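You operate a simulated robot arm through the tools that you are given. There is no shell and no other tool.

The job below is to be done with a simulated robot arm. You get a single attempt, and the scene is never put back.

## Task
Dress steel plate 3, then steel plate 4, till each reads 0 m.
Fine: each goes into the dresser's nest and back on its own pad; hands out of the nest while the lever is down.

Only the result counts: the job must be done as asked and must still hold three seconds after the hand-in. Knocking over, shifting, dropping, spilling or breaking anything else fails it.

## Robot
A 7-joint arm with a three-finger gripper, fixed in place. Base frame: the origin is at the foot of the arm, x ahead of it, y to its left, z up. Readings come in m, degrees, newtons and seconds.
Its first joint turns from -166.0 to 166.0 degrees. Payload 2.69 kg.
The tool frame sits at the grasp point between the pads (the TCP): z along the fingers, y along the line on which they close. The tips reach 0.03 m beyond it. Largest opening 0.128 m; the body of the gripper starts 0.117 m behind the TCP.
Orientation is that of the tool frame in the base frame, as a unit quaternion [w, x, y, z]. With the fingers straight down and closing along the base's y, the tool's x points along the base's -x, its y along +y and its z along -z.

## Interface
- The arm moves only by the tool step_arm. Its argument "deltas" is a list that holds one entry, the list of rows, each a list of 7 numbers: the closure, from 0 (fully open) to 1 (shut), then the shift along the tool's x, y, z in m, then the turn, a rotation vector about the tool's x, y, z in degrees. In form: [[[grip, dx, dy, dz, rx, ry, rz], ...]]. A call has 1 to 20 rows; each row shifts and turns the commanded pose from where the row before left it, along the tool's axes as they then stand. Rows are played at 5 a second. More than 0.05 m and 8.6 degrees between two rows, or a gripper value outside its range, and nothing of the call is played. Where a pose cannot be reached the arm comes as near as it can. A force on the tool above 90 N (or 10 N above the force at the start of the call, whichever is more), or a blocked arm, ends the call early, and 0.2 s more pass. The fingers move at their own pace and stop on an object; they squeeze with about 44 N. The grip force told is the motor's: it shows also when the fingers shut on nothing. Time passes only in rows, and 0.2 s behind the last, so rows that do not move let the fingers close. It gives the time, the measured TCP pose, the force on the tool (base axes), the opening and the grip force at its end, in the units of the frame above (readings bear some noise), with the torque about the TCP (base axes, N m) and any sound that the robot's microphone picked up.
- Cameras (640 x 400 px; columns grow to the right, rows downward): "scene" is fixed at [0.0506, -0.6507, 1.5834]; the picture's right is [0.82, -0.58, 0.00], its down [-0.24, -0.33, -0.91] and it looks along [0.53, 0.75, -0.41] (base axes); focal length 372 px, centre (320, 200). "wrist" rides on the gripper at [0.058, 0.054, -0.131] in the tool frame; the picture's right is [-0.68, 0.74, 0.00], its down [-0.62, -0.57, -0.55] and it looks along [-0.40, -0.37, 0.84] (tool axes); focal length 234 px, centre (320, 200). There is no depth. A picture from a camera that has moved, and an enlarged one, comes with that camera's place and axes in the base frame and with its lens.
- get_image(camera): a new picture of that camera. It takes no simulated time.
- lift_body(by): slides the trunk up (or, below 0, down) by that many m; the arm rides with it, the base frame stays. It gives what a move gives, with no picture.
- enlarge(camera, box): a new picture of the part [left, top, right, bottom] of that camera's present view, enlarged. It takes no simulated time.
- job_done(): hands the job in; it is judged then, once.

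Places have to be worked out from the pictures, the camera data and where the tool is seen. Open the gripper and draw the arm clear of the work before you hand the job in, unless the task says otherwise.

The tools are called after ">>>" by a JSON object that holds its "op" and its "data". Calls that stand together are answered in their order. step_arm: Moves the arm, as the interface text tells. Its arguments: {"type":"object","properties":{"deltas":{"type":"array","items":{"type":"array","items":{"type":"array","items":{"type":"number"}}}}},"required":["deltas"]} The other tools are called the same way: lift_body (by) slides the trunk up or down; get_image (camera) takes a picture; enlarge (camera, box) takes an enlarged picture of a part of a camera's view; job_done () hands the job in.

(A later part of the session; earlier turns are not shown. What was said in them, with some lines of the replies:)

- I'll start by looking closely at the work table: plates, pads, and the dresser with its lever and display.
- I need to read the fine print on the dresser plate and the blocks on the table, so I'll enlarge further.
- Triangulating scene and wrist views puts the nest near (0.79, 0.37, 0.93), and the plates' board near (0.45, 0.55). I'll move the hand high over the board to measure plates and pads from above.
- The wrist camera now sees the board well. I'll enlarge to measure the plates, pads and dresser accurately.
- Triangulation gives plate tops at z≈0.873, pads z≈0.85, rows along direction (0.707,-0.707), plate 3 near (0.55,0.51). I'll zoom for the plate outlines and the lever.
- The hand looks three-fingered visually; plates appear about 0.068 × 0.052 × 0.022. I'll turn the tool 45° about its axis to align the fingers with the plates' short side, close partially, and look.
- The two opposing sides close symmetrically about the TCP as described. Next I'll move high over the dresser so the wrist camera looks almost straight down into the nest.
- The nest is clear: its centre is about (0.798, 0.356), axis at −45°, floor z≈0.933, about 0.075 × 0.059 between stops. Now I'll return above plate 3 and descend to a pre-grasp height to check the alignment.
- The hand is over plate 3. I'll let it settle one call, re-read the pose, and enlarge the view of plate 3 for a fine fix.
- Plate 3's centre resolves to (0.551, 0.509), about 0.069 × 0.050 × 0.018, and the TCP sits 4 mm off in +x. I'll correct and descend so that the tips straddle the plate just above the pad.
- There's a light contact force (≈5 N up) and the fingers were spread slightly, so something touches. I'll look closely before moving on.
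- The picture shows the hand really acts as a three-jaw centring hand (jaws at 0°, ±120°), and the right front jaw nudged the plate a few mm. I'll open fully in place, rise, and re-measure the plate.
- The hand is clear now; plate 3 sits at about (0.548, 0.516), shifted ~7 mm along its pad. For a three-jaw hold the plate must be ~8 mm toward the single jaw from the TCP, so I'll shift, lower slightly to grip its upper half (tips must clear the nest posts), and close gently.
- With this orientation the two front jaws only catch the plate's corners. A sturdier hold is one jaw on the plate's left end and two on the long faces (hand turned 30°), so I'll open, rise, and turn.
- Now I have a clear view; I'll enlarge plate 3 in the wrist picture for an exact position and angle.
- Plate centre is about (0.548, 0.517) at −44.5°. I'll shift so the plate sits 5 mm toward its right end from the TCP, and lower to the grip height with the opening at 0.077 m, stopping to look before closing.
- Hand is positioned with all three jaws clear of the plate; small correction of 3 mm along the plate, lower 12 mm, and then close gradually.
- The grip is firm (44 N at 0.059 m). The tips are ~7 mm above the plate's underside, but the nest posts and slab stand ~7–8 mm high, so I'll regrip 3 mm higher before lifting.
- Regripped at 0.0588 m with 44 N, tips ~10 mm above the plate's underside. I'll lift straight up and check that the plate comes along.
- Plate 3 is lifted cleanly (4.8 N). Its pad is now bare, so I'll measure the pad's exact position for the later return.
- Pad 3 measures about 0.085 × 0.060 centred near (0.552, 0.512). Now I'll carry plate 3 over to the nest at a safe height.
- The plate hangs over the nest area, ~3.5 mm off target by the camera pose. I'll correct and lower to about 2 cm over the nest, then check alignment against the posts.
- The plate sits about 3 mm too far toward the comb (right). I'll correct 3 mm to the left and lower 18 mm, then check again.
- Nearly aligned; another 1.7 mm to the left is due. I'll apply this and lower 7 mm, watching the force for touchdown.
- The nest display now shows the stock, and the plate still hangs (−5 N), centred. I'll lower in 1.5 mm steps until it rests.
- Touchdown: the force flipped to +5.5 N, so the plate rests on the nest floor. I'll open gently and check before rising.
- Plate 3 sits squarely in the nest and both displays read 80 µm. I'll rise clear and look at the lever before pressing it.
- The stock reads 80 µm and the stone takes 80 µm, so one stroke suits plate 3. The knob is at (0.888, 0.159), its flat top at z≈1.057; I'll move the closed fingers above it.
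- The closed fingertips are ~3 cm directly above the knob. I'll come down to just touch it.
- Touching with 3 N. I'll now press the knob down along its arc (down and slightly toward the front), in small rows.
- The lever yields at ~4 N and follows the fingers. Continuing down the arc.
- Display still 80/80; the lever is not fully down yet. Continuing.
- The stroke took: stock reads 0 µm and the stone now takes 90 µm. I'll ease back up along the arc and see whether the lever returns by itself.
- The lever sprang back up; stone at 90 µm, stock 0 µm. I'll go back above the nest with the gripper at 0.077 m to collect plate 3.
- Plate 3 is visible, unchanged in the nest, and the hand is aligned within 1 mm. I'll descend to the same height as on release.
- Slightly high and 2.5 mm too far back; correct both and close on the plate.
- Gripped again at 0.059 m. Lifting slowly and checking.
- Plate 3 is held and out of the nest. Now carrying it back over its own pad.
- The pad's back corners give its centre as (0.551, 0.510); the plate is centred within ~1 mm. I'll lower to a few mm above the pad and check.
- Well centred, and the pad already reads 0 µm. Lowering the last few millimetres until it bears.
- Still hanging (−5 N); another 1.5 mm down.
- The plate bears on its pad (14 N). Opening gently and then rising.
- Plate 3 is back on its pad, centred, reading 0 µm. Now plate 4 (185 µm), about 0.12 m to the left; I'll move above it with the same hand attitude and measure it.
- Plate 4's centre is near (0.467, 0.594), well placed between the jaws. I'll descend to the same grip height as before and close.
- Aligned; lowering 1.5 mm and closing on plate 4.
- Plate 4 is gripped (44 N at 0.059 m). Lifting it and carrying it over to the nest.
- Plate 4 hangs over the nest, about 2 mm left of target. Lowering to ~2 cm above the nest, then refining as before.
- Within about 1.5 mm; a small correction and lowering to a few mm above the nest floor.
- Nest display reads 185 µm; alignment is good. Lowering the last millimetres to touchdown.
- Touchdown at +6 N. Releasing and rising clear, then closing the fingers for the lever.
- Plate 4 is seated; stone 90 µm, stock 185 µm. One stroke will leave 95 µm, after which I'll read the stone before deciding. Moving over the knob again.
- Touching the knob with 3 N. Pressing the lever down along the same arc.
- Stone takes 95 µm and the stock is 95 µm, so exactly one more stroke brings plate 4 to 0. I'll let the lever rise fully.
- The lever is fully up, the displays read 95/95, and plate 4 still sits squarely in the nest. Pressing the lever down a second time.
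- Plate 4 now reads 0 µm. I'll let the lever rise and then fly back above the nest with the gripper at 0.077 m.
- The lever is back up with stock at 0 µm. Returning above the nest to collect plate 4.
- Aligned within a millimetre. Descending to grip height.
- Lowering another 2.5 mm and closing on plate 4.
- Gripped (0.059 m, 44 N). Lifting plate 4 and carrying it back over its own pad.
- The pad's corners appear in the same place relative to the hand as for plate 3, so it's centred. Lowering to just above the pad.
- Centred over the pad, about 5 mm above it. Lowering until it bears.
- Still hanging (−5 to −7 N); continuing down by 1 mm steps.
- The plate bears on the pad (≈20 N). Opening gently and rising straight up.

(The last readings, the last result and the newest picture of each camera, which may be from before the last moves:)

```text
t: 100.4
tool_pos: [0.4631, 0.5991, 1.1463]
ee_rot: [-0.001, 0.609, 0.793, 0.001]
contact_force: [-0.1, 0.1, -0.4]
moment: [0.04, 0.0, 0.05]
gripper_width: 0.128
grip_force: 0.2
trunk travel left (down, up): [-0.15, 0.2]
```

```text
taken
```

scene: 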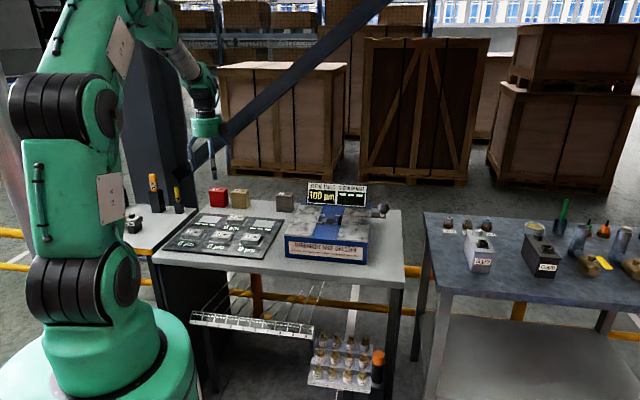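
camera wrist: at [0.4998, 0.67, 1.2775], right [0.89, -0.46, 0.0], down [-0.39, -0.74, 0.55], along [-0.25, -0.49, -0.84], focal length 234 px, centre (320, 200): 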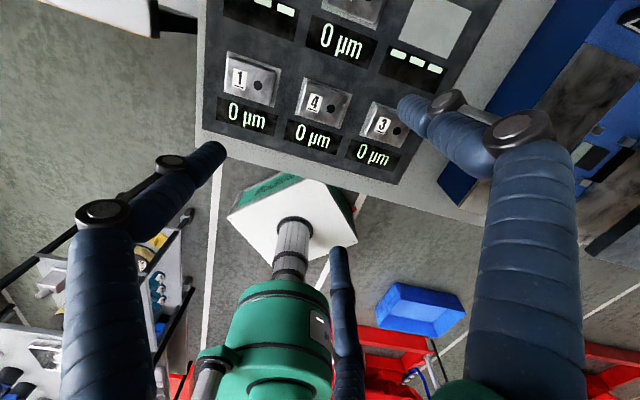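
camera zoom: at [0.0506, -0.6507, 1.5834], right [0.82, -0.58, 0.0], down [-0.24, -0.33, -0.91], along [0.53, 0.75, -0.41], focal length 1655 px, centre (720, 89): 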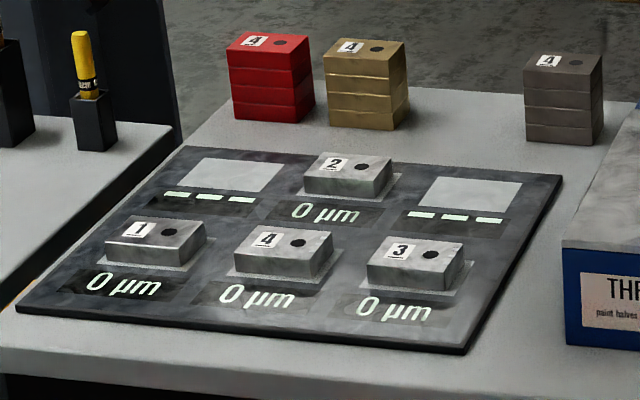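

Plates 3 and 4 both read 0 µm on their own pads, the nest is empty, the lever is up and nothing else has moved. I'll raise the open hand further clear, and do a final check.

>>> {"op": "step_arm", "data": {"deltas": [[[0, 0, 0, -0.04, 0, 0, 0], [0, 0, 0, -0.04, 0, 0, 0], [0, 0, 0, -0.03, 0, 0, 0], [0, 0, 0, 0, 0, 0, 0], [0, 0, 0, 0, 0, 0, 0]]]}}

>>> {"op": "enlarge", "data": {"camera": "scene", "box": [190, 205, 290, 260]}}

>>> {"op": "enlarge", "data": {"camera": "scene", "box": [280, 170, 410, 270]}}

```text
t: 101.6
tool_pos: [0.4623, 0.603, 1.2551]
ee_rot: [0.0, 0.609, 0.793, -0.001]
contact_force: [0.0, -0.4, 0.4]
moment: [0.0, 0.01, -0.01]
gripper_width: 0.1278
grip_force: 0.0
trunk travel left (down, up): [-0.15, 0.2]
```

```text
6.40 times, centred on (240, 232) of scene
camera zoom: at [0.0506, -0.6507, 1.5834], right [0.82, -0.58, 0.0], down [-0.24, -0.33, -0.91], along [0.53, 0.75, -0.41], focal length 2383 px, centre (832, -8)
```

zoom: 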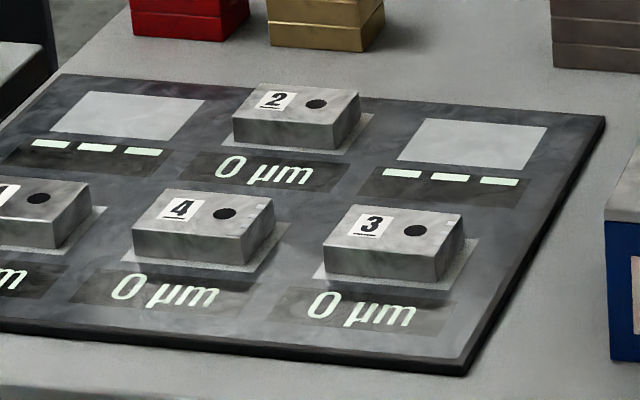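

```text
4.00 times, centred on (345, 220) of scene
camera zoom: at [0.0506, -0.6507, 1.5834], right [0.82, -0.58, 0.0], down [-0.24, -0.33, -0.91], along [0.53, 0.75, -0.41], focal length 1489 px, centre (220, 120)
```

zoom: 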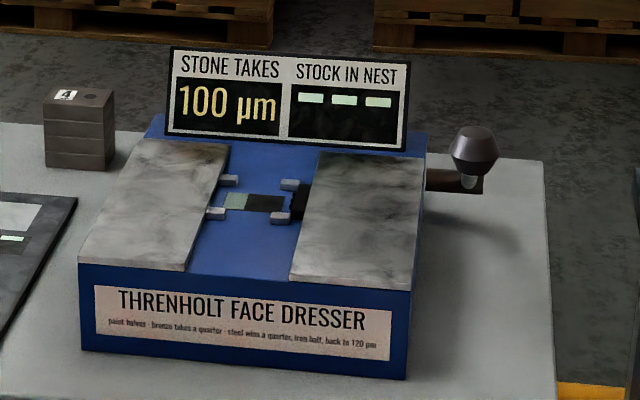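

The final check shows plates 3 and 4 centred on their pads at 0 µm, the nest empty, the lever up, and the hand open and clear. Handing in.

>>> {"op": "job_done", "data": {}}

```text
The job is handed in.
```

Steel plates 3 and 4 are both dressed. Each reads 0 µm and is back on its own pad.

- **Plate 3:** it started at 80 µm with the stone taking 80 µm, so one stroke brought it to 0.
- **Plate 4:** it started at 185 µm. The first stroke took 90 µm and left 95 µm, and the second took exactly that.
- **Lever:** the hand was out of the nest for all three strokes.

**One slip:** on the first approach a finger touched plate 3 and nudged it about 7 mm along its pad. It stayed on the pad, and I centred it when I put it back after dressing.

At hand-in the nest was empty, the lever was up, and the hand was open and raised clear. In the last pictures nothing else on the table had moved.
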